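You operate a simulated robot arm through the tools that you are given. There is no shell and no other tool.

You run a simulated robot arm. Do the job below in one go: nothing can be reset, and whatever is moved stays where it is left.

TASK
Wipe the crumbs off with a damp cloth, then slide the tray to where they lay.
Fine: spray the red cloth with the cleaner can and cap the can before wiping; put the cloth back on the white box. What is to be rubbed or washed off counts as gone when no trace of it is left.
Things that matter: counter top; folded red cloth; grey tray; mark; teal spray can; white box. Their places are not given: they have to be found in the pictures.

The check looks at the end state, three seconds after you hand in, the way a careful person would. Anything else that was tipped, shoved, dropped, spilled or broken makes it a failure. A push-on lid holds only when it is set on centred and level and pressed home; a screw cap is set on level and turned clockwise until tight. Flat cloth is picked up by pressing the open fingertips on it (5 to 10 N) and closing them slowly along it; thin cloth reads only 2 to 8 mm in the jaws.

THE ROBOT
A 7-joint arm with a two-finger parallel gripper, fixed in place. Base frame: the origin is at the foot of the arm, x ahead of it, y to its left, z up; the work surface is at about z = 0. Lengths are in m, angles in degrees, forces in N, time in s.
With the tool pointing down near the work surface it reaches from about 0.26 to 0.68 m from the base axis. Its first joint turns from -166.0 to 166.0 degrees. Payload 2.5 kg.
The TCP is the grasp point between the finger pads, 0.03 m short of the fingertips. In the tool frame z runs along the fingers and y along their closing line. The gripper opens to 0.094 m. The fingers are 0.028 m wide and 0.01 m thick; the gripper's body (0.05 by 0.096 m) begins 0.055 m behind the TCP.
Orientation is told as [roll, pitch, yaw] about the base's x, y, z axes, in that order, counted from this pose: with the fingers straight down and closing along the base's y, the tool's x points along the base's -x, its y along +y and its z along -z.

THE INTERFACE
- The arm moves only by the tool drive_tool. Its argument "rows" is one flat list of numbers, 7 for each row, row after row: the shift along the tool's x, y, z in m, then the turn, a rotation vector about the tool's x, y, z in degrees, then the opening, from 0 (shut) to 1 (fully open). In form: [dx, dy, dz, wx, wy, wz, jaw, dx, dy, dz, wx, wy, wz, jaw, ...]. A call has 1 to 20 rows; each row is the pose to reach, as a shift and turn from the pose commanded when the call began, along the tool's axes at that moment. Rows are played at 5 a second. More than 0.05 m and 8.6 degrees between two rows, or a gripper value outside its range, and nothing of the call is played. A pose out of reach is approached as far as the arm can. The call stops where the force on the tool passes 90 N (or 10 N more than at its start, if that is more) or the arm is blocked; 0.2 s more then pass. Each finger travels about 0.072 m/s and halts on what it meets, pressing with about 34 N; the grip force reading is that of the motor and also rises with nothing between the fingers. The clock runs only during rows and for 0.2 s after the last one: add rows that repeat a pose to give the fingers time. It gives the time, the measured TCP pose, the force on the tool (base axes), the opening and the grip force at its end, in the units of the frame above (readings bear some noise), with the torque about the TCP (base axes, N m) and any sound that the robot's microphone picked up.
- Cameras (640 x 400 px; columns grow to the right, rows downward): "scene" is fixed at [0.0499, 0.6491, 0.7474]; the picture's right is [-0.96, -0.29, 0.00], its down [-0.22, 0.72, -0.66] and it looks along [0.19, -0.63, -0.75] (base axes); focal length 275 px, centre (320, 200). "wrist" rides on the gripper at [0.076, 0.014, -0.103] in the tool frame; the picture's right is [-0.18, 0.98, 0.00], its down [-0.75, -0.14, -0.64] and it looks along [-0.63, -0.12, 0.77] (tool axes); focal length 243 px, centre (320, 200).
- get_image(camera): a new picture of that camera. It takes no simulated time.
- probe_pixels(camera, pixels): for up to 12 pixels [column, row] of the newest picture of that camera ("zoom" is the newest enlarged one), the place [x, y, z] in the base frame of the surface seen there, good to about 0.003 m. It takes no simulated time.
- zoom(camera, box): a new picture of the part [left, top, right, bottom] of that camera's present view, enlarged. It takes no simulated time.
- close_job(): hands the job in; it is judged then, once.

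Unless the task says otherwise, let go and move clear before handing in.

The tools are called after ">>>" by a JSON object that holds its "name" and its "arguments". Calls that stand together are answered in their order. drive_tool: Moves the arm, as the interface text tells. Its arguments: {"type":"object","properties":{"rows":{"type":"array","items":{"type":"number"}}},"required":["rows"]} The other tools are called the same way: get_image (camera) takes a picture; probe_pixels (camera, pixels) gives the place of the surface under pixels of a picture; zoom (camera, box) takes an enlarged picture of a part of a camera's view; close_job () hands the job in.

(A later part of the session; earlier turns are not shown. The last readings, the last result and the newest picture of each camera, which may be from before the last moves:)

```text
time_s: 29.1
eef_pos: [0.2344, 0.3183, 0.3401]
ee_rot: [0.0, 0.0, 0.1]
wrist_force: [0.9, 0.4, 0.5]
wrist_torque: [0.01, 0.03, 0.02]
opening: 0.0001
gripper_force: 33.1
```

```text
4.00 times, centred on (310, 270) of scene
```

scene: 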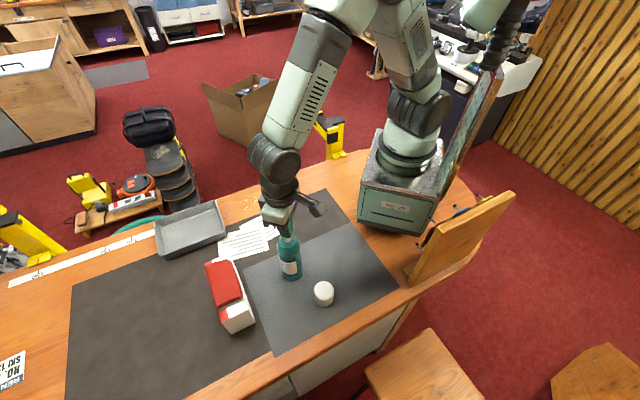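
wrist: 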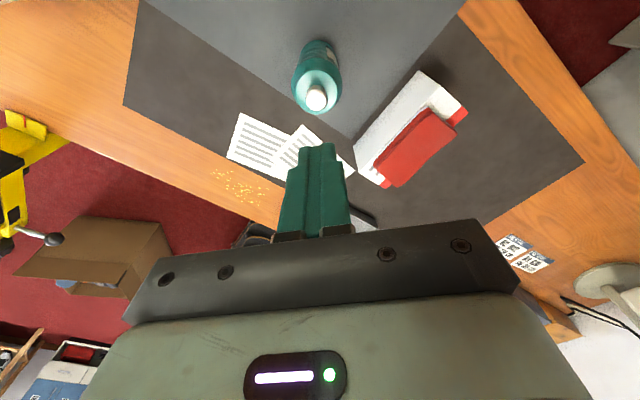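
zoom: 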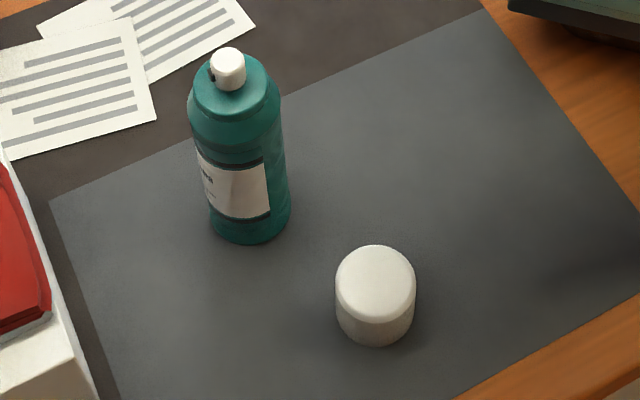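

The cap is standing upright at zoom (375,295). I'll probe its top and inspect the cloth in the wrist view.

>>> {"name": "probe_pixels", "arguments": {"camera": "zoom", "pixels": [[375, 282], [338, 285], [412, 285], [375, 250], [375, 318]]}}

>>> {"name": "zoom", "arguments": {"camera": "wrist", "box": [340, 60, 480, 200]}}

```text
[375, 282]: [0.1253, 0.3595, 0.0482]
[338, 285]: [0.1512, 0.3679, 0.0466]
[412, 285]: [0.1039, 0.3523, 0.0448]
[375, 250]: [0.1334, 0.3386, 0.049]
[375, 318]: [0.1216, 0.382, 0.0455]
```

```text
2.86 times, centred on (410, 130) of wrist
```

zoom: 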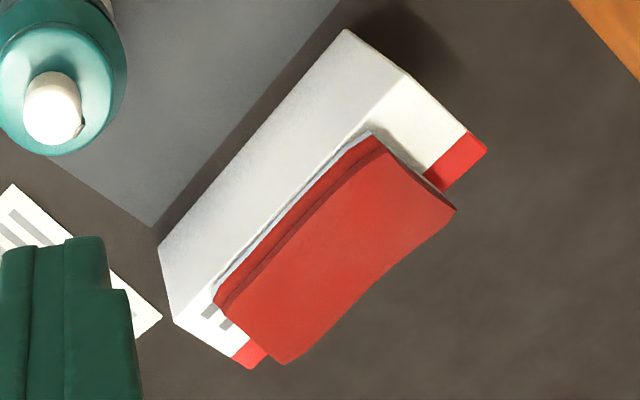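

The cap stands at about (0.124,0.360). I'll move above it with the jaws opening, then go down to just above it.

>>> {"name": "drive_tool", "arguments": {"rows": [0.04, 0.015, 0, 0, 0, 0, 0.5, 0.08, 0.03, 0, 0, 0, 0, 1, 0.1126, 0.0428, 0, 0, 0, 0, 1, 0.1126, 0.0428, 0.04, 0, 0, 0, 1, 0.1126, 0.0428, 0.08, 0, 0, 0, 1, 0.1126, 0.0428, 0.12, 0, 0, 0, 1, 0.1126, 0.0428, 0.16, 0, 0, 0, 1, 0.1126, 0.0428, 0.2, 0, 0, 0, 1, 0.1126, 0.0428, 0.22, 0, 0, 0, 1, 0.1126, 0.0428, 0.24, 0, 0, 0, 1, 0.1126, 0.0428, 0.24, 0, 0, 0, 1]}}

>>> {"name": "get_image", "arguments": {"camera": "wrist"}}

>>> {"name": "zoom", "arguments": {"camera": "scene", "box": [260, 220, 380, 320]}}

```text
time_s: 31.5
eef_pos: [0.1203, 0.3608, 0.1026]
ee_rot: [0.0, 0.0, 0.1]
wrist_force: [0.2, 0.1, 0.4]
wrist_torque: [-0.02, 0.04, 0.04]
opening: 0.0941
gripper_force: 0.0
```

```text
taken
```

wrist: 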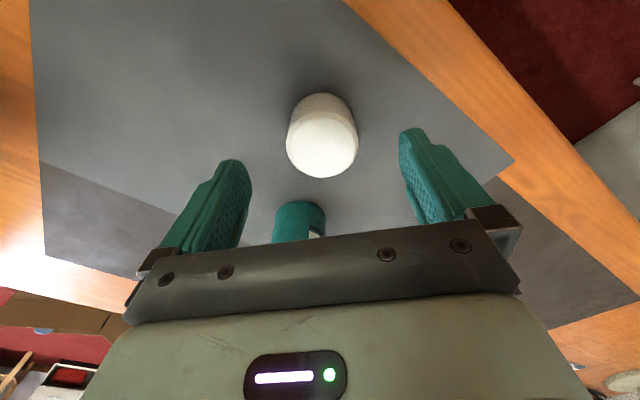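

```text
4.00 times, centred on (320, 270) of scene
```

zoom: 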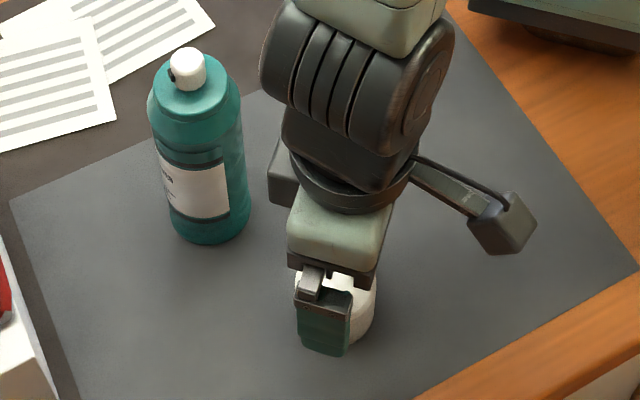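

The cap sits centred between the open jaws. I'll descend the last 6 cm and close on it.

>>> {"name": "drive_tool", "arguments": {"rows": [0, 0, 0.02, 0, 0, 0, 1, 0, 0, 0.04, 0, 0, 0, 1, 0, 0, 0.055, 0, 0, 0, 1, 0, 0, 0.0625, 0, 0, 0, 1, 0, 0, 0.0625, 0, 0, 0, 0.8, 0, 0, 0.0625, 0, 0, 0, 0.65, 0, 0, 0.0625, 0, 0, 0, 0.55, 0, 0, 0.0625, 0, 0, 0, 0.45, 0, 0, 0.0625, 0, 0, 0, 0.45]}}

```text
time_s: 33.5
eef_pos: [0.1225, 0.3594, 0.0404]
ee_rot: [0.0, 0.0, 0.1]
wrist_force: [0.7, -0.4, 2.0]
wrist_torque: [0.01, -0.06, 0.0]
opening: 0.0556
gripper_force: 34.4
```

The cap is gripped at 0.0556 m. I'll lift it, drifting a little outward in y to avoid the earlier stall.

>>> {"name": "drive_tool", "arguments": {"rows": [0, 0, -0.01, 0, 0, 0, 0.45, 0, 0.005, -0.03, 0, 0, 0, 0.45, 0, 0.015, -0.06, 0, 0, 0, 0.45, 0, 0.025, -0.09, 0, 0, 0, 0.45, 0, 0.035, -0.12, 0, 0, 0, 0.45, 0, 0.04, -0.15, 0, 0, 0, 0.45, 0, 0.04, -0.18, 0, 0, 0, 0.45, 0, 0.04, -0.21, 0, 0, 0, 0.45, 0, 0.04, -0.24, 0, 0, 0, 0.45, 0, 0.04, -0.26, 0, 0, 0, 0.45, 0, 0.04, -0.26, 0, 0, 0, 0.45]}}

>>> {"name": "get_image", "arguments": {"camera": "scene"}}

```text
time_s: 35.9
eef_pos: [0.1263, 0.3936, 0.292]
ee_rot: [-1.2, 0.1, -0.8]
wrist_force: [-0.3, -0.3, 0.1]
wrist_torque: [0.0, 0.05, 0.02]
opening: 0.0551
gripper_force: 34.2
```

```text
taken
```

scene: 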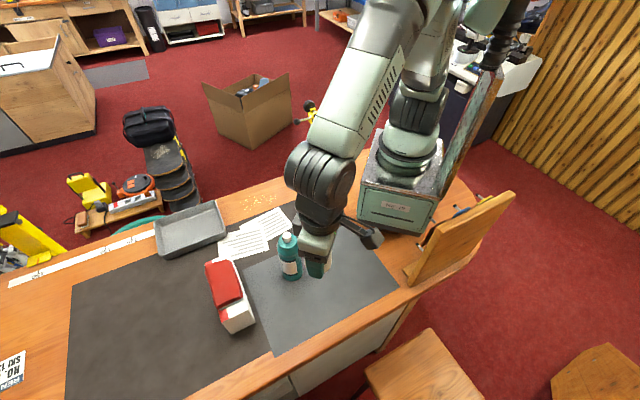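

The arm lags slightly near its limit but holds the cap level. I'll move back over the can at this height and check alignment.

>>> {"name": "drive_tool", "arguments": {"rows": [-0.02, -0.02, 0, 0, 0, 0, 0.45, -0.045, -0.04, 0, 0, 0, 0, 0.45, -0.07, -0.06, 0, 0, 0, 0, 0.45, -0.095, -0.075, 0, 0, 0, 0, 0.45, -0.1095, -0.0827, 0, 0, 0, 0, 0.45, -0.1095, -0.0827, 0, 0, 0, 0, 0.45, -0.1095, -0.0827, 0, 0, 0, 0, 0.45]}}

>>> {"name": "zoom", "arguments": {"camera": "scene", "box": [240, 170, 340, 290]}}

>>> {"name": "get_image", "arguments": {"camera": "wrist"}}

```text
time_s: 37.5
eef_pos: [0.2321, 0.3161, 0.2992]
ee_rot: [0.0, 0.0, 0.2]
wrist_force: [-0.1, 0.5, -0.5]
wrist_torque: [-0.03, 0.0, -0.02]
opening: 0.0555
gripper_force: 34.3
```

```text
3.33 times, centred on (290, 230) of scene
```

zoom: 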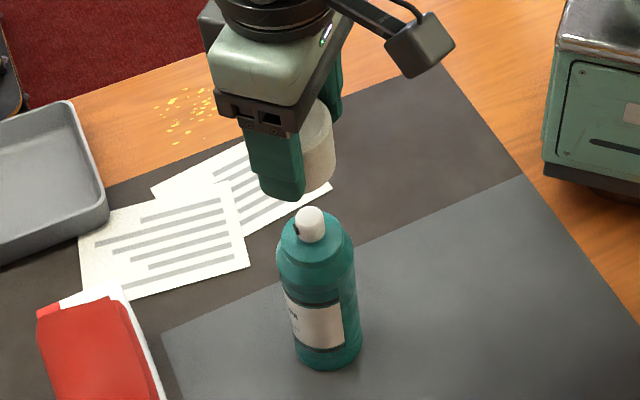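

```text
taken
```

wrist: 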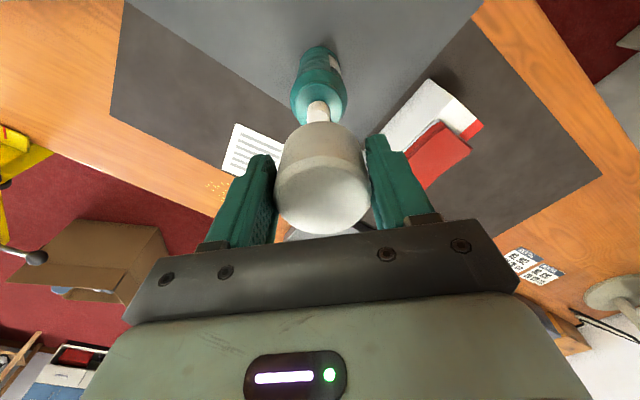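

The cap is back over the can. I'll zoom on the nozzle to verify the can hasn't shifted since pressing.

>>> {"name": "zoom", "arguments": {"camera": "scene", "box": [271, 225, 303, 250]}}

>>> {"name": "zoom", "arguments": {"camera": "wrist", "box": [265, 30, 385, 240]}}

```text
16.00 times, centred on (287, 238) of scene
```

zoom: 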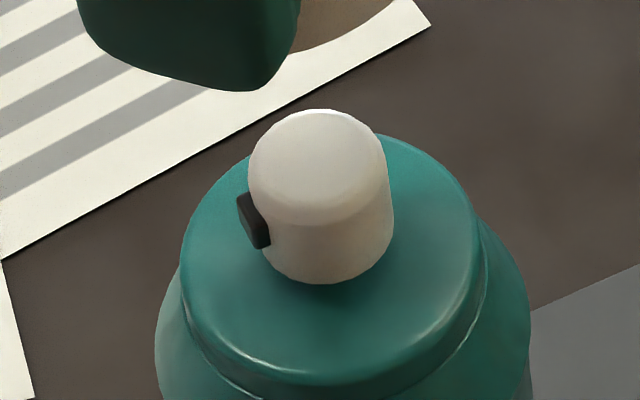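

```text
1.90 times, centred on (325, 135) of wrist
```

zoom: 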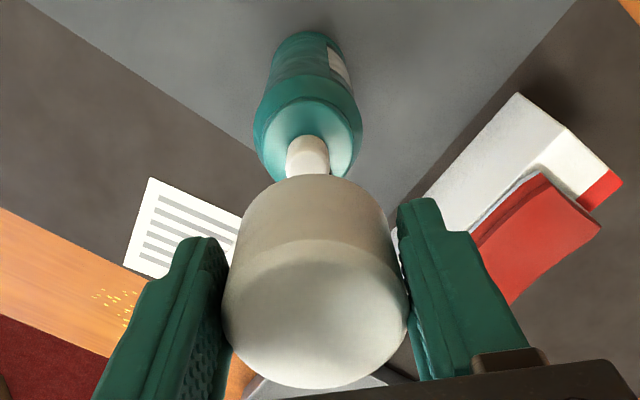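

The nozzle is at exactly the same pixels as before, so the can hasn't shifted. I'll lower the cap over the nozzle in steps and check the reading.

>>> {"name": "drive_tool", "arguments": {"rows": [0, 0, 0.02, 0, 0, 0, 0.45, 0, 0, 0.04, 0, 0, 0, 0.45, 0, 0, 0.055, 0, 0, 0, 0.45, 0, 0, 0.065, 0, 0, 0, 0.45, 0, 0, 0.065, 0, 0, 0, 0.45]}}

>>> {"name": "zoom", "arguments": {"camera": "scene", "box": [260, 200, 320, 260]}}

>>> {"name": "zoom", "arguments": {"camera": "wrist", "box": [265, 30, 385, 240]}}

```text
time_s: 38.7
eef_pos: [0.2303, 0.3174, 0.2375]
ee_rot: [0.0, 0.1, 0.1]
wrist_force: [-1.0, 0.2, -0.4]
wrist_torque: [0.01, 0.01, 0.03]
opening: 0.0554
gripper_force: 34.2
```

```text
6.67 times, centred on (290, 230) of scene
```

zoom: 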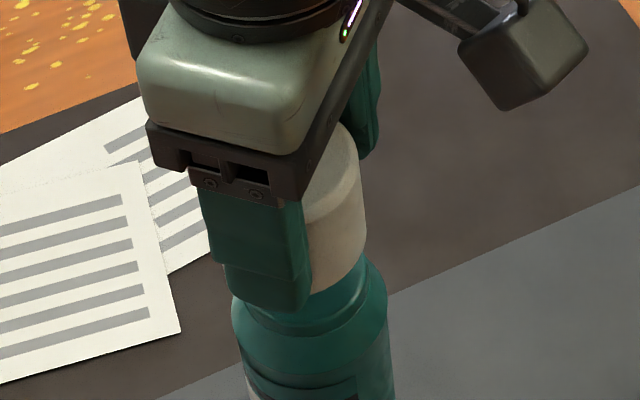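

```text
1.90 times, centred on (325, 135) of wrist
```

zoom: 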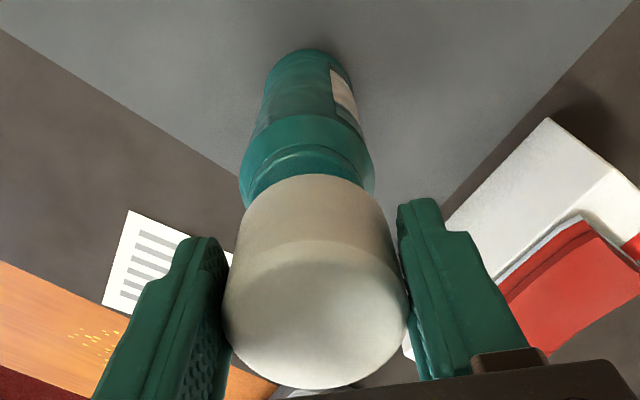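

The cap looks concentric with the shoulder. I'll lower in fine steps to about 5 mm above the seat.

>>> {"name": "drive_tool", "arguments": {"rows": [0, 0, 0.01, 0, 0, 0, 0.45, 0, 0, 0.02, 0, 0, 0, 0.45, 0, 0, 0.026, 0, 0, 0, 0.45, 0, 0, 0.03, 0, 0, 0, 0.45, 0, 0, 0.032, 0, 0, 0, 0.45, 0, 0, 0.032, 0, 0, 0, 0.45]}}

>>> {"name": "zoom", "arguments": {"camera": "scene", "box": [260, 210, 320, 270]}}

```text
time_s: 40.1
eef_pos: [0.2315, 0.319, 0.2044]
ee_rot: [0.1, -0.1, 0.2]
wrist_force: [0.1, 2.0, 43.7]
wrist_torque: [-0.83, -0.08, -0.01]
opening: 0.0557
gripper_force: 34.5
```

```text
6.67 times, centred on (290, 240) of scene
```

zoom: 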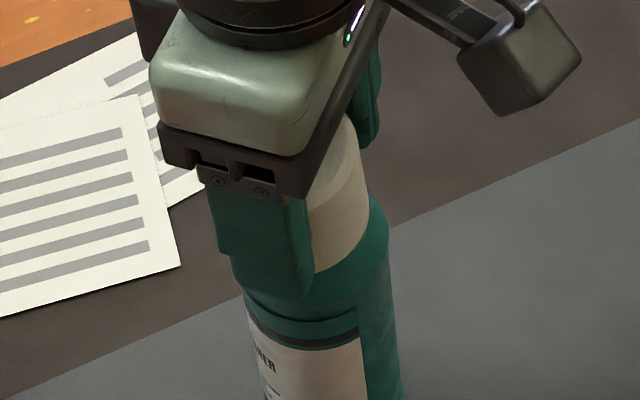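

A 43.7 N contact with torque −0.83 about x shows the cap landing on its −y rim, so it sits about 2 mm too far in +y. I'll back off, shift −y by 2 mm, and try again gently.

>>> {"name": "drive_tool", "arguments": {"rows": [0, 0, -0.003, 0, 0, 0, 0.45, 0, 0, -0.006, 0, 0, 0, 0.45, 0, -0.001, -0.006, 0, 0, 0, 0.45, 0, -0.002, -0.006, 0, 0, 0, 0.45, 0, -0.002, -0.004, 0, 0, 0, 0.45, 0, -0.002, -0.002, 0, 0, 0, 0.45, 0, -0.002, -0.001, 0, 0, 0, 0.45, 0, -0.002, -0.001, 0, 0, 0, 0.45]}}

```text
time_s: 41.9
eef_pos: [0.23, 0.3148, 0.2039]
ee_rot: [0.0, 0.1, 0.1]
wrist_force: [0.6, -0.3, -0.1]
wrist_torque: [0.0, 0.02, 0.0]
opening: 0.0555
gripper_force: 34.5
```

There is no contact force now at nearly the same depth, so the shift helped. I'll lower in 1 mm steps.

>>> {"name": "drive_tool", "arguments": {"rows": [0, 0, 0.001, 0, 0, 0, 0.45, 0, 0, 0.002, 0, 0, 0, 0.45, 0, 0, 0.002, 0, 0, 0, 0.45]}}

```text
time_s: 42.7
eef_pos: [0.2294, 0.3159, 0.2017]
ee_rot: [0.0, 0.1, 0.1]
wrist_force: [0.7, 0.1, 0.1]
wrist_torque: [-0.01, 0.01, 0.01]
opening: 0.0554
gripper_force: 34.4
```

>>> {"name": "drive_tool", "arguments": {"rows": [0, 0, 0.001, 0, 0, 0, 0.45, 0, 0, 0.002, 0, 0, 0, 0.45, 0, 0, 0.002, 0, 0, 0, 0.45]}}

```text
time_s: 43.5
eef_pos: [0.2309, 0.3167, 0.1995]
ee_rot: [0.0, 0.1, 0.1]
wrist_force: [-0.7, 0.4, 0.5]
wrist_torque: [-0.01, -0.04, -0.01]
opening: 0.0552
gripper_force: 33.4
```

>>> {"name": "drive_tool", "arguments": {"rows": [0, 0, 0.001, 0, 0, 0, 0.45, 0, 0, 0.002, 0, 0, 0, 0.45, 0, 0, 0.002, 0, 0, 0, 0.45]}}

>>> {"name": "zoom", "arguments": {"camera": "scene", "box": [260, 210, 320, 270]}}

```text
time_s: 44.3
eef_pos: [0.2318, 0.3144, 0.1989]
ee_rot: [-0.1, 0.0, 0.1]
wrist_force: [0.3, 0.0, 0.4]
wrist_torque: [0.0, -0.02, -0.02]
opening: 0.0552
gripper_force: 33.8
```

```text
6.67 times, centred on (290, 240) of scene
```

zoom: 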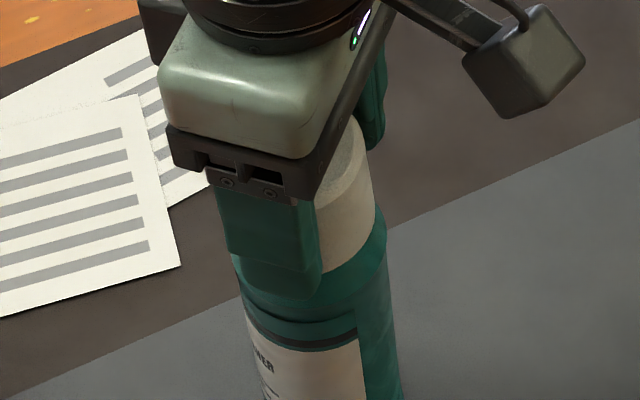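

Still no force at z≈0.1985; the cap may have slid up slightly in the grip during the first contact. I'll continue down in 1 mm steps.

>>> {"name": "drive_tool", "arguments": {"rows": [0, 0, 0.001, 0, 0, 0, 0.45, 0, 0, 0.002, 0, 0, 0, 0.45, 0, 0, 0.003, 0, 0, 0, 0.45, 0, 0, 0.003, 0, 0, 0, 0.45]}}

>>> {"name": "zoom", "arguments": {"camera": "wrist", "box": [265, 30, 385, 240]}}

```text
time_s: 45.3
eef_pos: [0.2318, 0.3172, 0.1968]
ee_rot: [0.2, -0.1, 0.2]
wrist_force: [-4.4, -3.3, 45.4]
wrist_torque: [-0.05, -0.47, -0.03]
opening: 0.0553
gripper_force: 33.8
heard: snap
```

```text
1.90 times, centred on (325, 135) of wrist
```

zoom: 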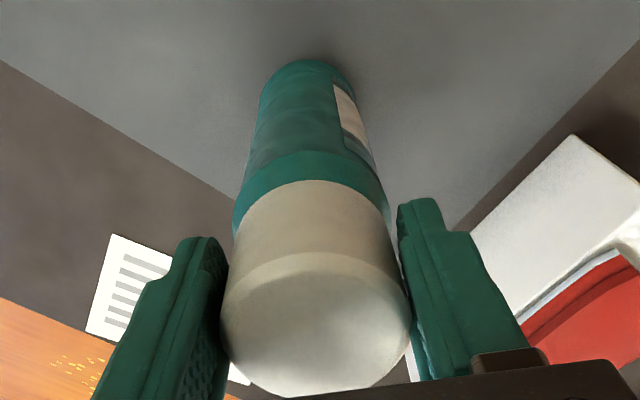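

A snap was heard at 45 N, so the cap is pressed on. I'll relieve the push by 1 mm, open the jaws slowly and rise.

>>> {"name": "drive_tool", "arguments": {"rows": [0, 0, -0.001, 0, 0, 0, 0.45, 0, 0, -0.001, 0, 0, 0, 0.55, 0, 0, -0.001, 0, 0, 0, 0.65, 0, 0, -0.001, 0, 0, 0, 0.75, 0, 0, -0.001, 0, 0, 0, 0.9, 0, 0, -0.001, 0, 0, 0, 1, 0, 0, -0.001, 0, 0, 0, 1, 0, 0, -0.02, 0, 0, 0, 1, 0, 0, -0.05, 0, 0, 0, 1, 0, 0, -0.07, 0, 0, 0, 1, 0, 0, -0.07, 0, 0, 0, 1]}}

>>> {"name": "zoom", "arguments": {"camera": "scene", "box": [250, 210, 330, 290]}}

>>> {"name": "zoom", "arguments": {"camera": "wrist", "box": [265, 30, 385, 240]}}

```text
time_s: 47.7
eef_pos: [0.2324, 0.3159, 0.2643]
ee_rot: [0.0, 0.0, 0.1]
wrist_force: [-0.3, -0.1, 0.9]
wrist_torque: [-0.02, -0.02, 0.0]
opening: 0.094
gripper_force: 0.1
```

```text
5.00 times, centred on (290, 250) of scene
```

zoom: 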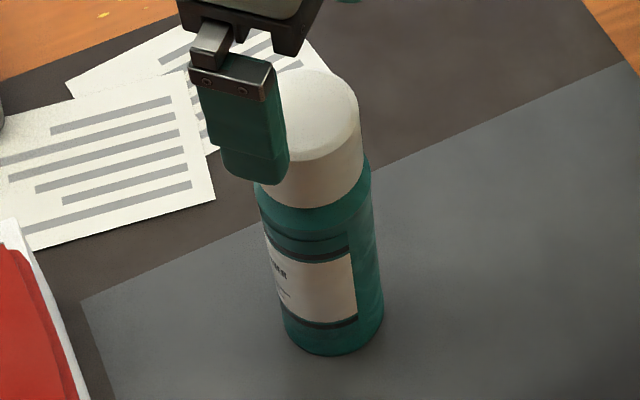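

```text
1.90 times, centred on (325, 135) of wrist
```

zoom: 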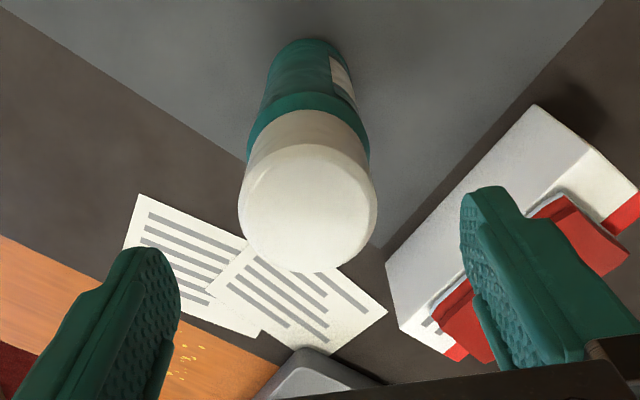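

The cap sits level on the can. For certainty I'll close the jaws above it and press the cap's centre down gently.

>>> {"name": "drive_tool", "arguments": {"rows": [-0.002, 0, 0, 0, 0, 0, 0.6, -0.002, 0, 0, 0, 0, 0, 0.3, -0.002, 0, 0, 0, 0, 0, 0, -0.002, 0, 0, 0, 0, 0, 0, -0.002, 0, 0, 0, 0, 0, 0, -0.002, 0, 0.01, 0, 0, 0, 0, -0.002, 0, 0.02, 0, 0, 0, 0, -0.002, 0, 0.024, 0, 0, 0, 0, -0.002, 0, 0.026, 0, 0, 0, 0, -0.002, 0, 0.026, 0, 0, 0, 0]}}

>>> {"name": "zoom", "arguments": {"camera": "scene", "box": [250, 200, 330, 290]}}

```text
time_s: 49.9
eef_pos: [0.2325, 0.3155, 0.2389]
ee_rot: [-0.1, 0.1, 0.2]
wrist_force: [0.3, 0.0, -0.6]
wrist_torque: [-0.02, -0.02, 0.01]
opening: 0.0001
gripper_force: 32.8
```

```text
4.44 times, centred on (290, 245) of scene
```

zoom: 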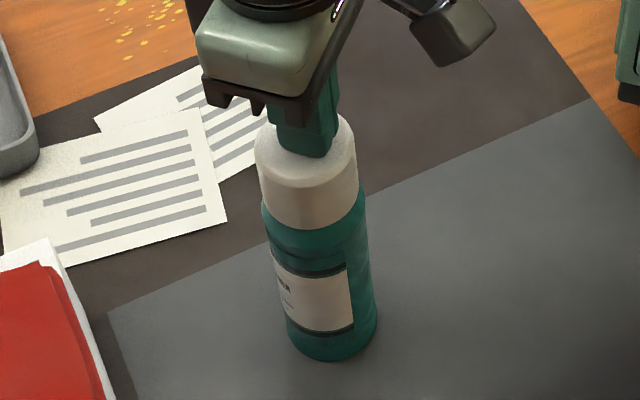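

>>> {"name": "drive_tool", "arguments": {"rows": [0, 0, 0.001, 0, 0, 0, 0, 0, 0, 0.002, 0, 0, 0, 0, 0, 0, 0.003, 0, 0, 0, 0, 0, 0, 0.003, 0, 0, 0, 0]}}

```text
time_s: 50.9
eef_pos: [0.232, 0.3167, 0.2361]
ee_rot: [0.1, 0.0, 0.1]
wrist_force: [-4.3, -0.7, 20.5]
wrist_torque: [0.01, 0.16, -0.01]
opening: 0.0001
gripper_force: 32.8
```

Cap top resists firmly at z≈0.206 with 20 N. I'll push one more millimetre, then retreat.

>>> {"name": "drive_tool", "arguments": {"rows": [0, 0, 0.001, 0, 0, 0, 0, 0, 0, 0.001, 0, 0, 0, 0, 0, 0, -0.002, 0, 0, 0, 0, 0, 0, -0.01, 0, 0, 0, 0, 0, 0, -0.04, 0, 0, 0, 0, 0, 0, -0.08, 0, 0, 0, 0, 0, 0, -0.11, 0, 0, 0, 0, 0, 0, -0.11, 0, 0, 0, 0]}}

>>> {"name": "get_image", "arguments": {"camera": "scene"}}

>>> {"name": "get_image", "arguments": {"camera": "wrist"}}

>>> {"name": "zoom", "arguments": {"camera": "scene", "box": [260, 210, 324, 290]}}

```text
time_s: 52.7
eef_pos: [0.2342, 0.3164, 0.3408]
ee_rot: [0.0, -0.1, 0.1]
wrist_force: [0.1, -0.5, 0.0]
wrist_torque: [0.02, -0.01, -0.02]
opening: 0.0
gripper_force: 33.3
```

```text
taken
```

scene: 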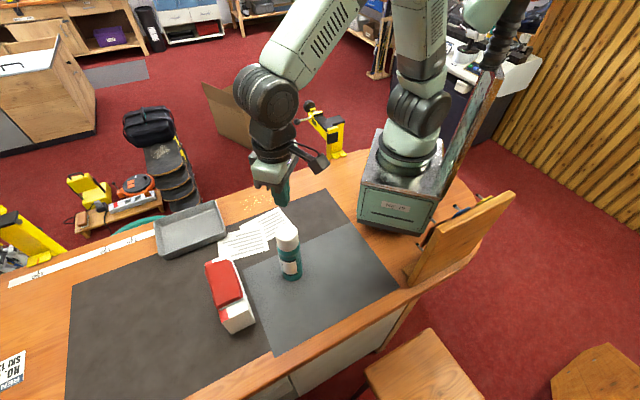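

```text
taken
```

wrist: 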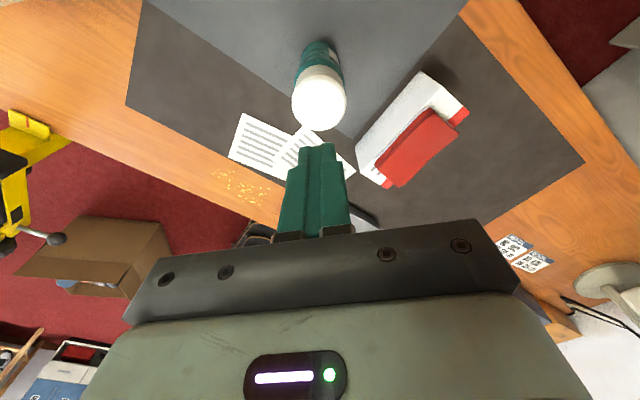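

```text
5.00 times, centred on (292, 250) of scene
```

zoom: 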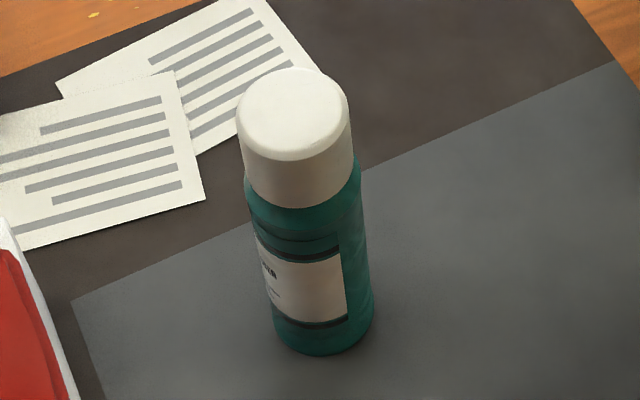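

The capped can looks exactly like the original picture. Next I'll measure the cloth and box geometry.

>>> {"name": "zoom", "arguments": {"camera": "wrist", "box": [340, 60, 480, 200]}}

>>> {"name": "probe_pixels", "arguments": {"camera": "zoom", "pixels": [[378, 145], [445, 210], [270, 362], [218, 300], [340, 250], [370, 130], [300, 260], [400, 180], [350, 40], [470, 140], [300, 310], [225, 290]]}}

```text
2.86 times, centred on (410, 130) of wrist
```

zoom: 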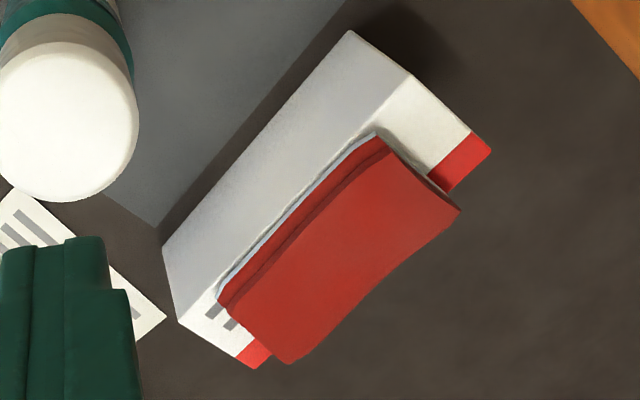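

```text
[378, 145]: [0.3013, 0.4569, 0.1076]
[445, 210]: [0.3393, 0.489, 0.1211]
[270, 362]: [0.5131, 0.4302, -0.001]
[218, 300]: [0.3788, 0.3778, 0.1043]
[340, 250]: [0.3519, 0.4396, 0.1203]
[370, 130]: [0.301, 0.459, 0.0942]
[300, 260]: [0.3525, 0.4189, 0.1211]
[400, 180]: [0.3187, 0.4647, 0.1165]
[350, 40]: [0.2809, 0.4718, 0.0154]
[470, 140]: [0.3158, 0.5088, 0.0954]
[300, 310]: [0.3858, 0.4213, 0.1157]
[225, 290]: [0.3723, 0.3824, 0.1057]
```

The cloth is about 0.11 by 0.06 m, centred near (0.359,0.4335) with its top at z≈0.12, long axis at about −45°. I'll move above it with the tool yawed +45° and the jaws partly open.

>>> {"name": "drive_tool", "arguments": {"rows": [-0.021, 0.0196, 0.0, 0, 0, -7.5, 0.1, -0.042, 0.0392, 0.0, 0, 0, -15, 0.3, -0.063, 0.0588, 0.01, 0, 0, -22.5, 0.5, -0.084, 0.0784, 0.02, 0, 0, -30, 0.6, -0.105, 0.098, 0.03, 0, 0, -37.5, 0.6, -0.126, 0.1175, 0.04, 0, 0, -45, 0.6, -0.126, 0.1175, 0.04, 0, 0, -45, 0.6]}}

>>> {"name": "get_image", "arguments": {"camera": "wrist"}}

>>> {"name": "get_image", "arguments": {"camera": "scene"}}

```text
time_s: 54.3
eef_pos: [0.3572, 0.4361, 0.3055]
ee_rot: [0.1, -0.1, 45.2]
wrist_force: [-0.9, -0.1, -1.0]
wrist_torque: [0.03, 0.0, 0.02]
opening: 0.0563
gripper_force: 0.0
```

```text
taken
```

wrist: 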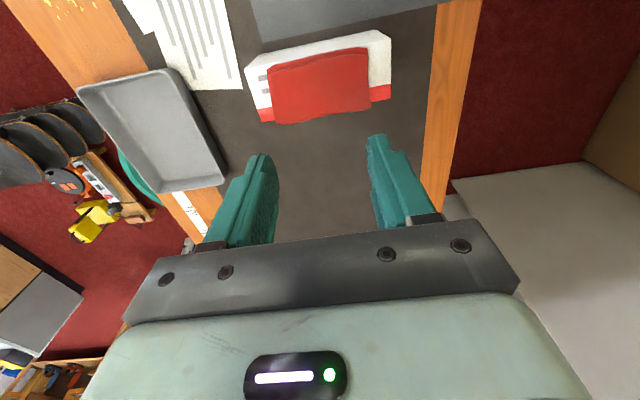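

```text
taken
```

scene: 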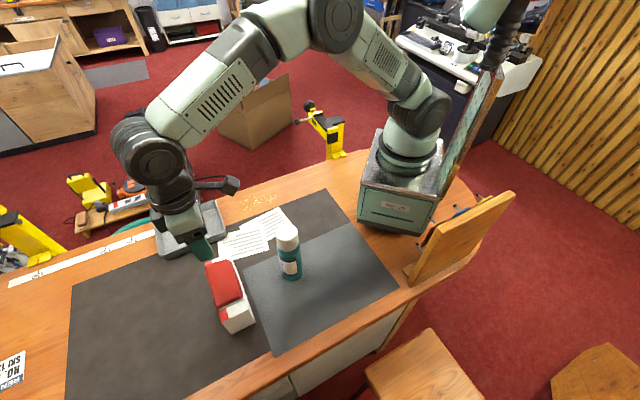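

Now the cloth is clearly seen at wrist (318,88). I'll zoom and probe its corners and the box corners.

>>> {"name": "zoom", "arguments": {"camera": "wrist", "box": [230, 20, 410, 140]}}

>>> {"name": "probe_pixels", "arguments": {"camera": "wrist", "pixels": [[272, 72], [363, 54], [368, 104], [280, 120], [318, 88], [300, 100], [345, 75], [250, 70], [388, 85], [385, 40], [262, 118], [388, 97]]}}

```text
3.33 times, centred on (320, 80) of wrist
```

zoom: 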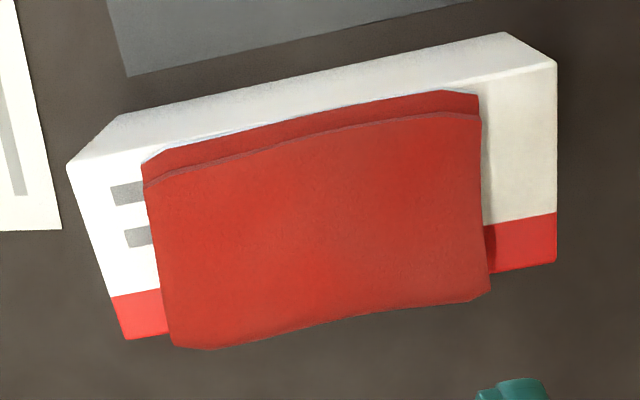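

```text
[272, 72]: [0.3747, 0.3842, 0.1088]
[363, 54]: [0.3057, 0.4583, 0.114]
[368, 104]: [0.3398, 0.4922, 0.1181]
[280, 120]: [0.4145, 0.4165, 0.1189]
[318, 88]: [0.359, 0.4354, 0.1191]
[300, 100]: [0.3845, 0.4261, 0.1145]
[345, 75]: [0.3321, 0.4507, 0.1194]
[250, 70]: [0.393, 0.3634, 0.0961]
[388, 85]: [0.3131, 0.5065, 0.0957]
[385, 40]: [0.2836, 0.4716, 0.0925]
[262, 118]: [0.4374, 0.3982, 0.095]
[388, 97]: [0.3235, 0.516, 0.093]
```

The cloth centre is (0.3587,0.4378), top z≈0.119, and the box underneath is aligned at 45° with its top at 0.095. I'll descend to 1.5 cm above the cloth.

>>> {"name": "drive_tool", "arguments": {"rows": [-0.0025, 0.0018, 0.03, 0, 0, 0, 0.6, -0.0025, 0.0018, 0.06, 0, 0, 0, 0.6, -0.0025, 0.0018, 0.09, 0, 0, 0, 0.6, -0.0025, 0.0018, 0.115, 0, 0, 0, 0.6, -0.0025, 0.0018, 0.135, 0, 0, 0, 0.6, -0.0025, 0.0018, 0.14, 0, 0, 0, 0.6, -0.0025, 0.0018, 0.14, 0, 0, 0, 0.6]}}

>>> {"name": "get_image", "arguments": {"camera": "wrist"}}

>>> {"name": "zoom", "arguments": {"camera": "scene", "box": [170, 220, 270, 345]}}

```text
time_s: 55.9
eef_pos: [0.3608, 0.4357, 0.1661]
ee_rot: [0.0, 0.0, 45.1]
wrist_force: [-0.4, 0.9, -0.2]
wrist_torque: [-0.01, -0.01, -0.01]
opening: 0.0564
gripper_force: 0.1
```

```text
taken
```

wrist: 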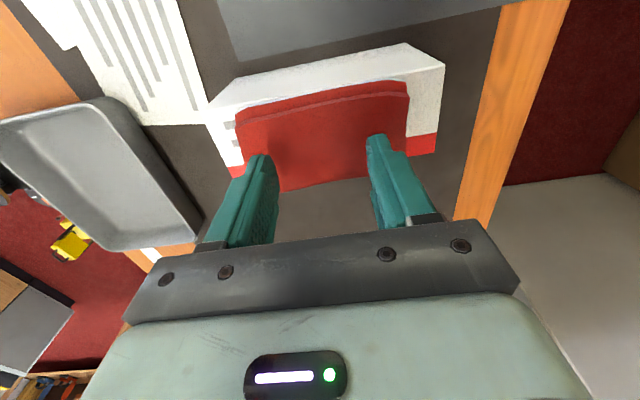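

```text
3.20 times, centred on (220, 282) of scene
```

zoom: 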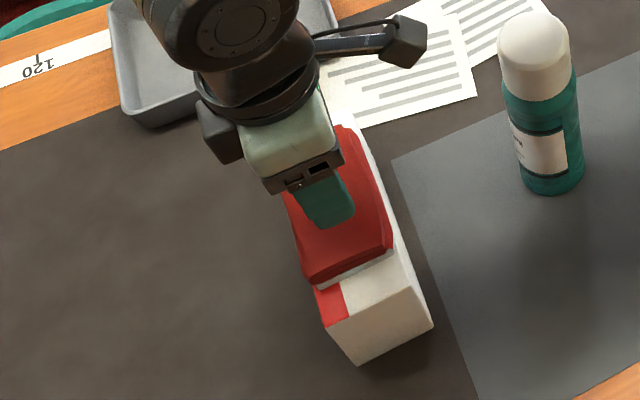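

The fingertips straddle the cloth's middle about 1.7 cm above it. I'll lower gently toward contact.

>>> {"name": "drive_tool", "arguments": {"rows": [0, 0, 0.006, 0, 0, 0, 0.6, 0, 0, 0.012, 0, 0, 0, 0.6, 0, 0, 0.015, 0, 0, 0, 0.6, 0, 0, 0.017, 0, 0, 0, 0.6, 0, 0, 0.017, 0, 0, 0, 0.6]}}

```text
time_s: 57.1
eef_pos: [0.3595, 0.4377, 0.1496]
ee_rot: [0.1, 0.0, 45.1]
wrist_force: [-4.8, -4.0, 14.8]
wrist_torque: [-0.19, 0.12, -0.02]
opening: 0.0564
gripper_force: 0.0
```

Contact at 14.8 N, above the 5–10 N range. I'll ease off half a millimetre.

>>> {"name": "drive_tool", "arguments": {"rows": [0, 0, -0.0005, 0, 0, 0, 0.6, 0, 0, -0.0005, 0, 0, 0, 0.6]}}

```text
time_s: 57.7
eef_pos: [0.3599, 0.4365, 0.149]
ee_rot: [0.1, -0.1, 45.2]
wrist_force: [-0.4, -1.0, 14.3]
wrist_torque: [-0.03, -0.03, -0.02]
opening: 0.0565
gripper_force: 0.0
```

>>> {"name": "drive_tool", "arguments": {"rows": [0, 0, -0.0005, 0, 0, 0, 0.6, 0, 0, -0.0008, 0, 0, 0, 0.6, 0, 0, -0.0008, 0, 0, 0, 0.6]}}

```text
time_s: 58.5
eef_pos: [0.3591, 0.4364, 0.1494]
ee_rot: [0.1, 0.0, 45.1]
wrist_force: [2.7, 1.0, 6.8]
wrist_torque: [0.07, -0.18, -0.05]
opening: 0.0563
gripper_force: 0.0
```

The press is now 6.8 N, in range. I'll close the fingers slowly along the cloth.

>>> {"name": "drive_tool", "arguments": {"rows": [0, 0, 0, 0, 0, 0, 0.57, 0, 0, 0, 0, 0, 0, 0.54, 0, 0, 0, 0, 0, 0, 0.51, 0, 0, 0, 0, 0, 0, 0.48, 0, 0, 0, 0, 0, 0, 0.45, 0, 0, 0, 0, 0, 0, 0.42, 0, 0, 0, 0, 0, 0, 0.39, 0, 0, 0, 0, 0, 0, 0.36, 0, 0, 0, 0, 0, 0, 0.33, 0, 0, 0, 0, 0, 0, 0.3]}}

>>> {"name": "zoom", "arguments": {"camera": "scene", "box": [170, 220, 270, 345]}}

>>> {"name": "get_image", "arguments": {"camera": "wrist"}}

```text
time_s: 60.7
eef_pos: [0.3581, 0.4361, 0.1494]
ee_rot: [0.1, 0.1, 45.1]
wrist_force: [-0.8, -0.4, 1.3]
wrist_torque: [-0.01, -0.02, 0.0]
opening: 0.0283
gripper_force: 0.1
```

```text
3.20 times, centred on (220, 282) of scene
```

zoom: 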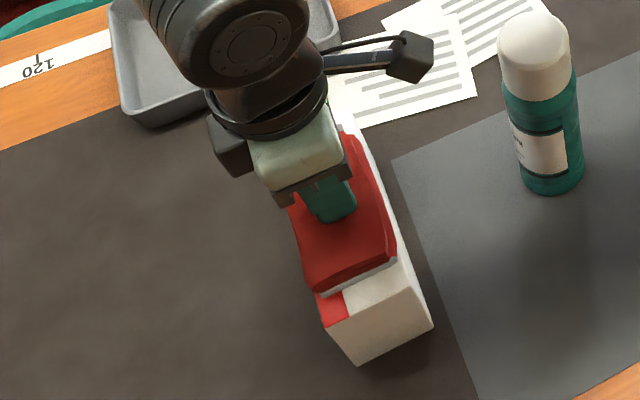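

```text
taken
```

wrist: 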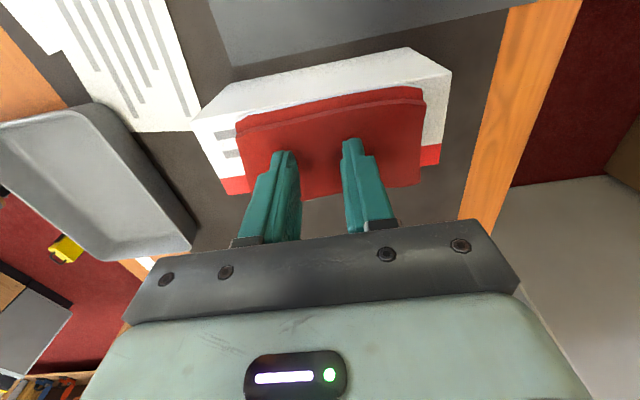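

The press force dropped to 1.3 N while closing. I'll push down about 0.7 mm to restore it before going on.

>>> {"name": "drive_tool", "arguments": {"rows": [0, 0, 0.0004, 0, 0, 0, 0.3, 0, 0, 0.0008, 0, 0, 0, 0.3, 0, 0, 0.0008, 0, 0, 0, 0.3]}}

```text
time_s: 61.5
eef_pos: [0.3591, 0.4361, 0.1479]
ee_rot: [0.0, 0.0, 45.1]
wrist_force: [-2.8, -2.2, 8.8]
wrist_torque: [-0.07, 0.11, -0.01]
opening: 0.0288
gripper_force: 0.0
```

The press is back at 8.8 N. I'll continue closing slowly.

>>> {"name": "drive_tool", "arguments": {"rows": [0, 0, 0, 0, 0, 0, 0.27, 0, 0, 0, 0, 0, 0, 0.24, 0, 0, 0, 0, 0, 0, 0.21, 0, 0, 0, 0, 0, 0, 0.18, 0, 0, 0, 0, 0, 0, 0.15]}}

```text
time_s: 62.7
eef_pos: [0.359, 0.4354, 0.1495]
ee_rot: [-0.1, 0.0, 45.1]
wrist_force: [1.8, -1.0, 12.1]
wrist_torque: [-0.03, -0.04, -0.01]
opening: 0.0193
gripper_force: 4.8
```

The jaws now meet resistance at 19 mm with grip 4.8 N, so the cloth is bunching between them. I'll continue closing slowly.

>>> {"name": "drive_tool", "arguments": {"rows": [0, 0, -0.0003, 0, 0, 0, 0.12, 0, 0, -0.0003, 0, 0, 0, 0.09, 0, 0, -0.0003, 0, 0, 0, 0.06, 0, 0, -0.0003, 0, 0, 0, 0.03, 0, 0, -0.0003, 0, 0, 0, 0, 0, 0, -0.0003, 0, 0, 0, 0, 0, 0, -0.0003, 0, 0, 0, 0]}}

>>> {"name": "get_image", "arguments": {"camera": "wrist"}}

>>> {"name": "zoom", "arguments": {"camera": "scene", "box": [170, 220, 270, 345]}}

```text
time_s: 64.3
eef_pos: [0.3584, 0.437, 0.1501]
ee_rot: [0.0, 0.0, 45.0]
wrist_force: [0.3, 0.3, 14.0]
wrist_torque: [0.01, 0.02, 0.01]
opening: 0.0001
gripper_force: 32.8
```

```text
taken
```

wrist: 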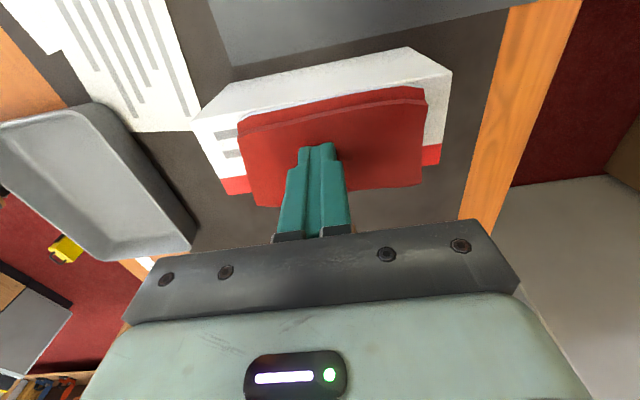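

```text
3.20 times, centred on (220, 282) of scene
```

zoom: 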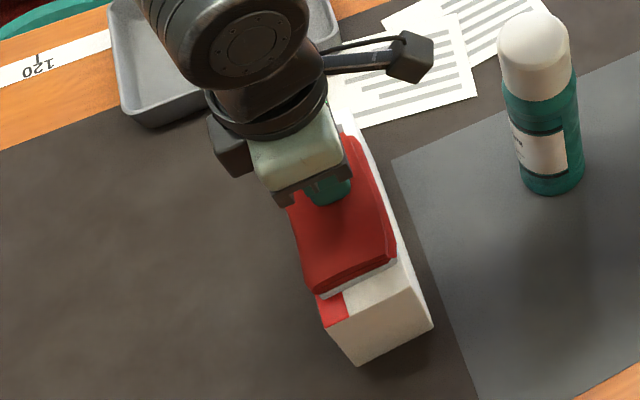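

The jaws shut fully at 0.1 mm, so the thick folded stack slipped out rather than being pinched. I'll rise and re-measure the cloth, which may have shifted slightly.

>>> {"name": "drive_tool", "arguments": {"rows": [0, 0, -0.01, 0, 0, 0, 0, 0, 0, -0.04, 0, 0, 0, 0, 0, 0, -0.08, 0, 0, 0, 0.3, 0, 0, -0.12, 0, 0, 0, 0.6, 0, 0, -0.15, 0, 0, 0, 0.6, 0, 0, -0.15, 0, 0, 0, 0.6]}}

>>> {"name": "zoom", "arguments": {"camera": "wrist", "box": [230, 20, 410, 140]}}

>>> {"name": "zoom", "arguments": {"camera": "scene", "box": [190, 245, 270, 345]}}

```text
time_s: 65.7
eef_pos: [0.3603, 0.4369, 0.3002]
ee_rot: [0.0, 0.1, 45.0]
wrist_force: [-0.4, 0.7, -0.2]
wrist_torque: [0.05, 0.01, 0.0]
opening: 0.0563
gripper_force: 0.1
```

```text
3.33 times, centred on (320, 80) of wrist
```

zoom: 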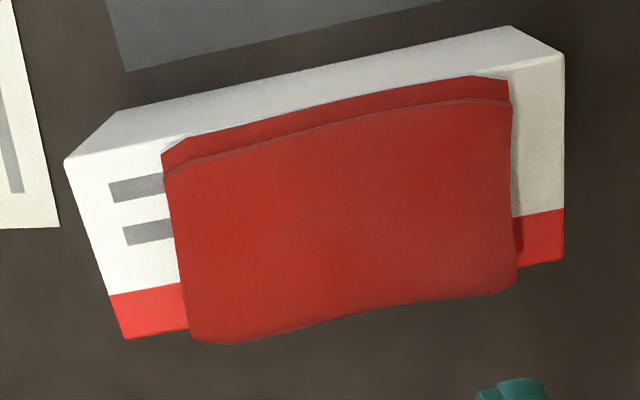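

```text
4.00 times, centred on (230, 295) of scene
```

zoom: 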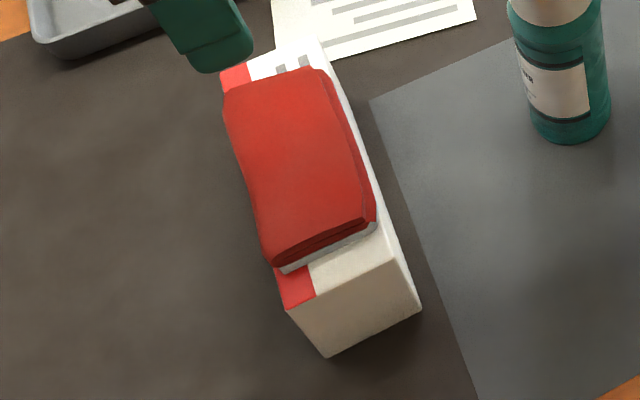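

The cloth slid a few millimetres along the box. I'll probe its corners again.

>>> {"name": "probe_pixels", "arguments": {"camera": "wrist", "pixels": [[276, 72], [371, 53], [373, 104], [284, 120], [324, 88], [275, 64], [370, 44], [376, 85], [262, 85], [388, 70], [330, 55], [327, 112]]}}

>>> {"name": "zoom", "arguments": {"camera": "wrist", "box": [340, 30, 400, 110]}}

```text
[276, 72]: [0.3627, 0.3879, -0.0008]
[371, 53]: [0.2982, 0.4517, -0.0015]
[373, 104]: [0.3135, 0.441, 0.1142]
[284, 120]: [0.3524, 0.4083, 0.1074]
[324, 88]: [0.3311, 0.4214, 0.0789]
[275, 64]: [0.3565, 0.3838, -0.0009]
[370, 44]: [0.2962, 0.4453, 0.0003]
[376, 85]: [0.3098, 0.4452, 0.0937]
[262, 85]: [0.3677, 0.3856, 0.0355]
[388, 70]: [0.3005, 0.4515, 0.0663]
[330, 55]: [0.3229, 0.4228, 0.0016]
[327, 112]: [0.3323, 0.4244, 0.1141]
```

```text
5.00 times, centred on (370, 70) of wrist
```

zoom: 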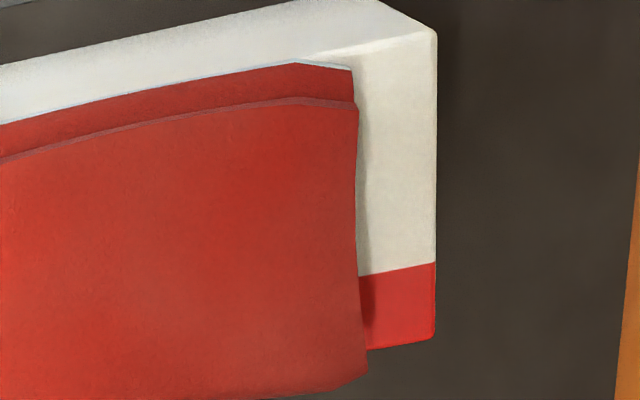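

Those probes used the older wrist picture. I'll take a fresh one and probe again.

>>> {"name": "get_image", "arguments": {"camera": "wrist"}}

>>> {"name": "probe_pixels", "arguments": {"camera": "wrist", "pixels": [[275, 74], [369, 54], [375, 102], [284, 119], [324, 88], [372, 45], [276, 64], [389, 70], [265, 80], [389, 96], [393, 38], [245, 68]]}}

```text
taken
```

wrist: 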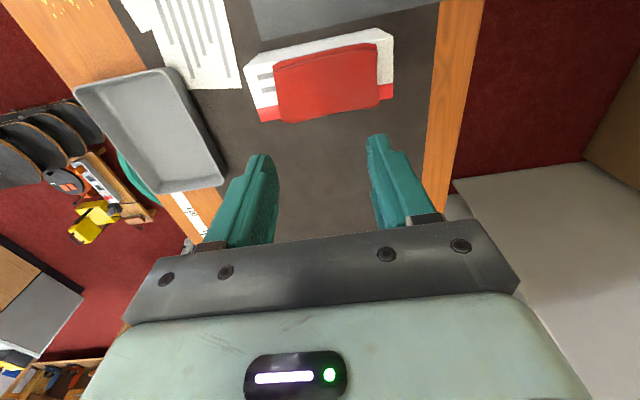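

```text
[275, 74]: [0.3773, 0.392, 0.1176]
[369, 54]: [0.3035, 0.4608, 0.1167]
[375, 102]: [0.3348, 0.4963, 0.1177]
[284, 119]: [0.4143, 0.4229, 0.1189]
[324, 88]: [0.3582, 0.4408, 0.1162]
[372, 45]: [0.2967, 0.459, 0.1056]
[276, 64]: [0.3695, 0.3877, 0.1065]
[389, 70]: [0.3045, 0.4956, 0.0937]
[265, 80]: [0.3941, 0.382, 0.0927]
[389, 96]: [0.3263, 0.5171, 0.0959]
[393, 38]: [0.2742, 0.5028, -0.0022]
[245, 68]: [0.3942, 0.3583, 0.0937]
```

The cloth is a stack about 0.108 by 0.057 m centred at (0.356,0.441), narrow enough for a side grip across its short axis. I'll rotate the tool to yaw −45° at this height and open the jaws fully.

>>> {"name": "drive_tool", "arguments": {"rows": [-0.0007, 0.005, 0, 0, 0, 8, 0.8, -0.0007, 0.005, 0, 0, 0, 16, 1, -0.0007, 0.005, 0, 0, 0, 24, 1, -0.0007, 0.005, 0, 0, 0, 32, 1, -0.0007, 0.005, 0, 0, 0, 40, 1, -0.0007, 0.005, 0, 0, 0, 48, 1, -0.0007, 0.005, 0, 0, 0, 56, 1, -0.0007, 0.005, 0, 0, 0, 64, 1, -0.0007, 0.005, 0, 0, 0, 72, 1, -0.0007, 0.005, 0, 0, 0, 80, 1, -0.0007, 0.005, 0, 0, 0, 88, 1, -0.0007, 0.005, 0, 0, 0, 90, 1, -0.0007, 0.005, 0, 0, 0, 90, 1]}}

>>> {"name": "get_image", "arguments": {"camera": "wrist"}}

>>> {"name": "get_image", "arguments": {"camera": "scene"}}

```text
time_s: 68.5
eef_pos: [0.3566, 0.4411, 0.3012]
ee_rot: [0.1, 0.1, -44.9]
wrist_force: [0.4, 0.8, -0.1]
wrist_torque: [-0.01, 0.01, -0.01]
opening: 0.094
gripper_force: 0.0
```

```text
taken
```

wrist: 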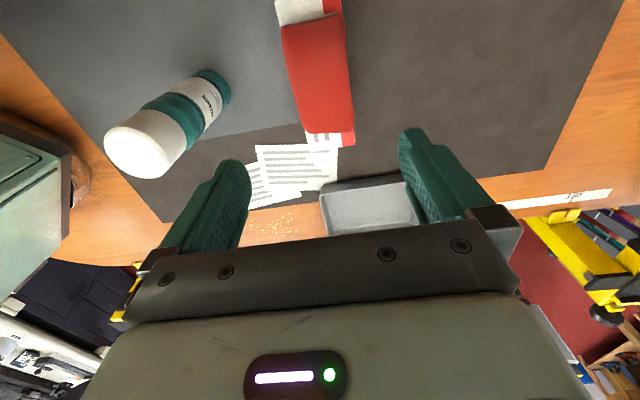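

```text
taken
```

scene: 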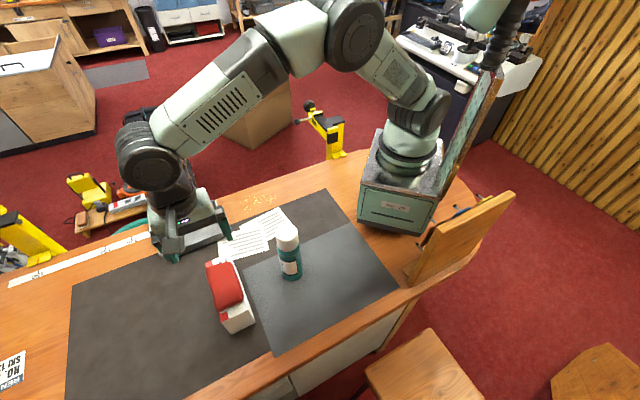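

Yaw −45° is reached and the cloth lies centred between the jaws. I'll descend to z≈0.16 and check the finger clearance on both sides of the box.

>>> {"name": "drive_tool", "arguments": {"rows": [0, 0, 0.03, 0, 0, 0, 1, 0, 0, 0.06, 0, 0, 0, 1, 0, 0, 0.09, 0, 0, 0, 1, 0, 0, 0.115, 0, 0, 0, 1, 0, 0, 0.135, 0, 0, 0, 1, 0, 0, 0.14, 0, 0, 0, 1, 0, 0, 0.14, 0, 0, 0, 1]}}

>>> {"name": "get_image", "arguments": {"camera": "wrist"}}

>>> {"name": "zoom", "arguments": {"camera": "scene", "box": [170, 220, 270, 345]}}

```text
time_s: 70.1
eef_pos: [0.3562, 0.4396, 0.1605]
ee_rot: [0.0, 0.0, -44.9]
wrist_force: [0.3, -0.2, 0.4]
wrist_torque: [-0.02, 0.01, -0.01]
opening: 0.094
gripper_force: 0.1
```

```text
taken
```

wrist: 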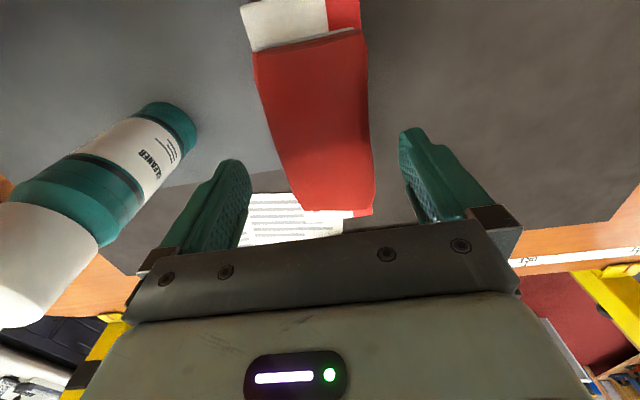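

```text
3.20 times, centred on (220, 282) of scene
```

zoom: 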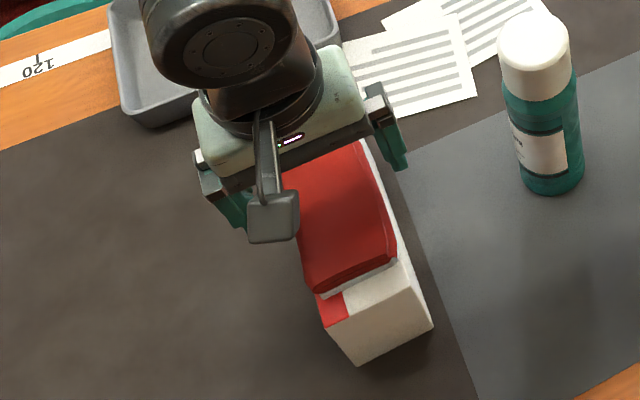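

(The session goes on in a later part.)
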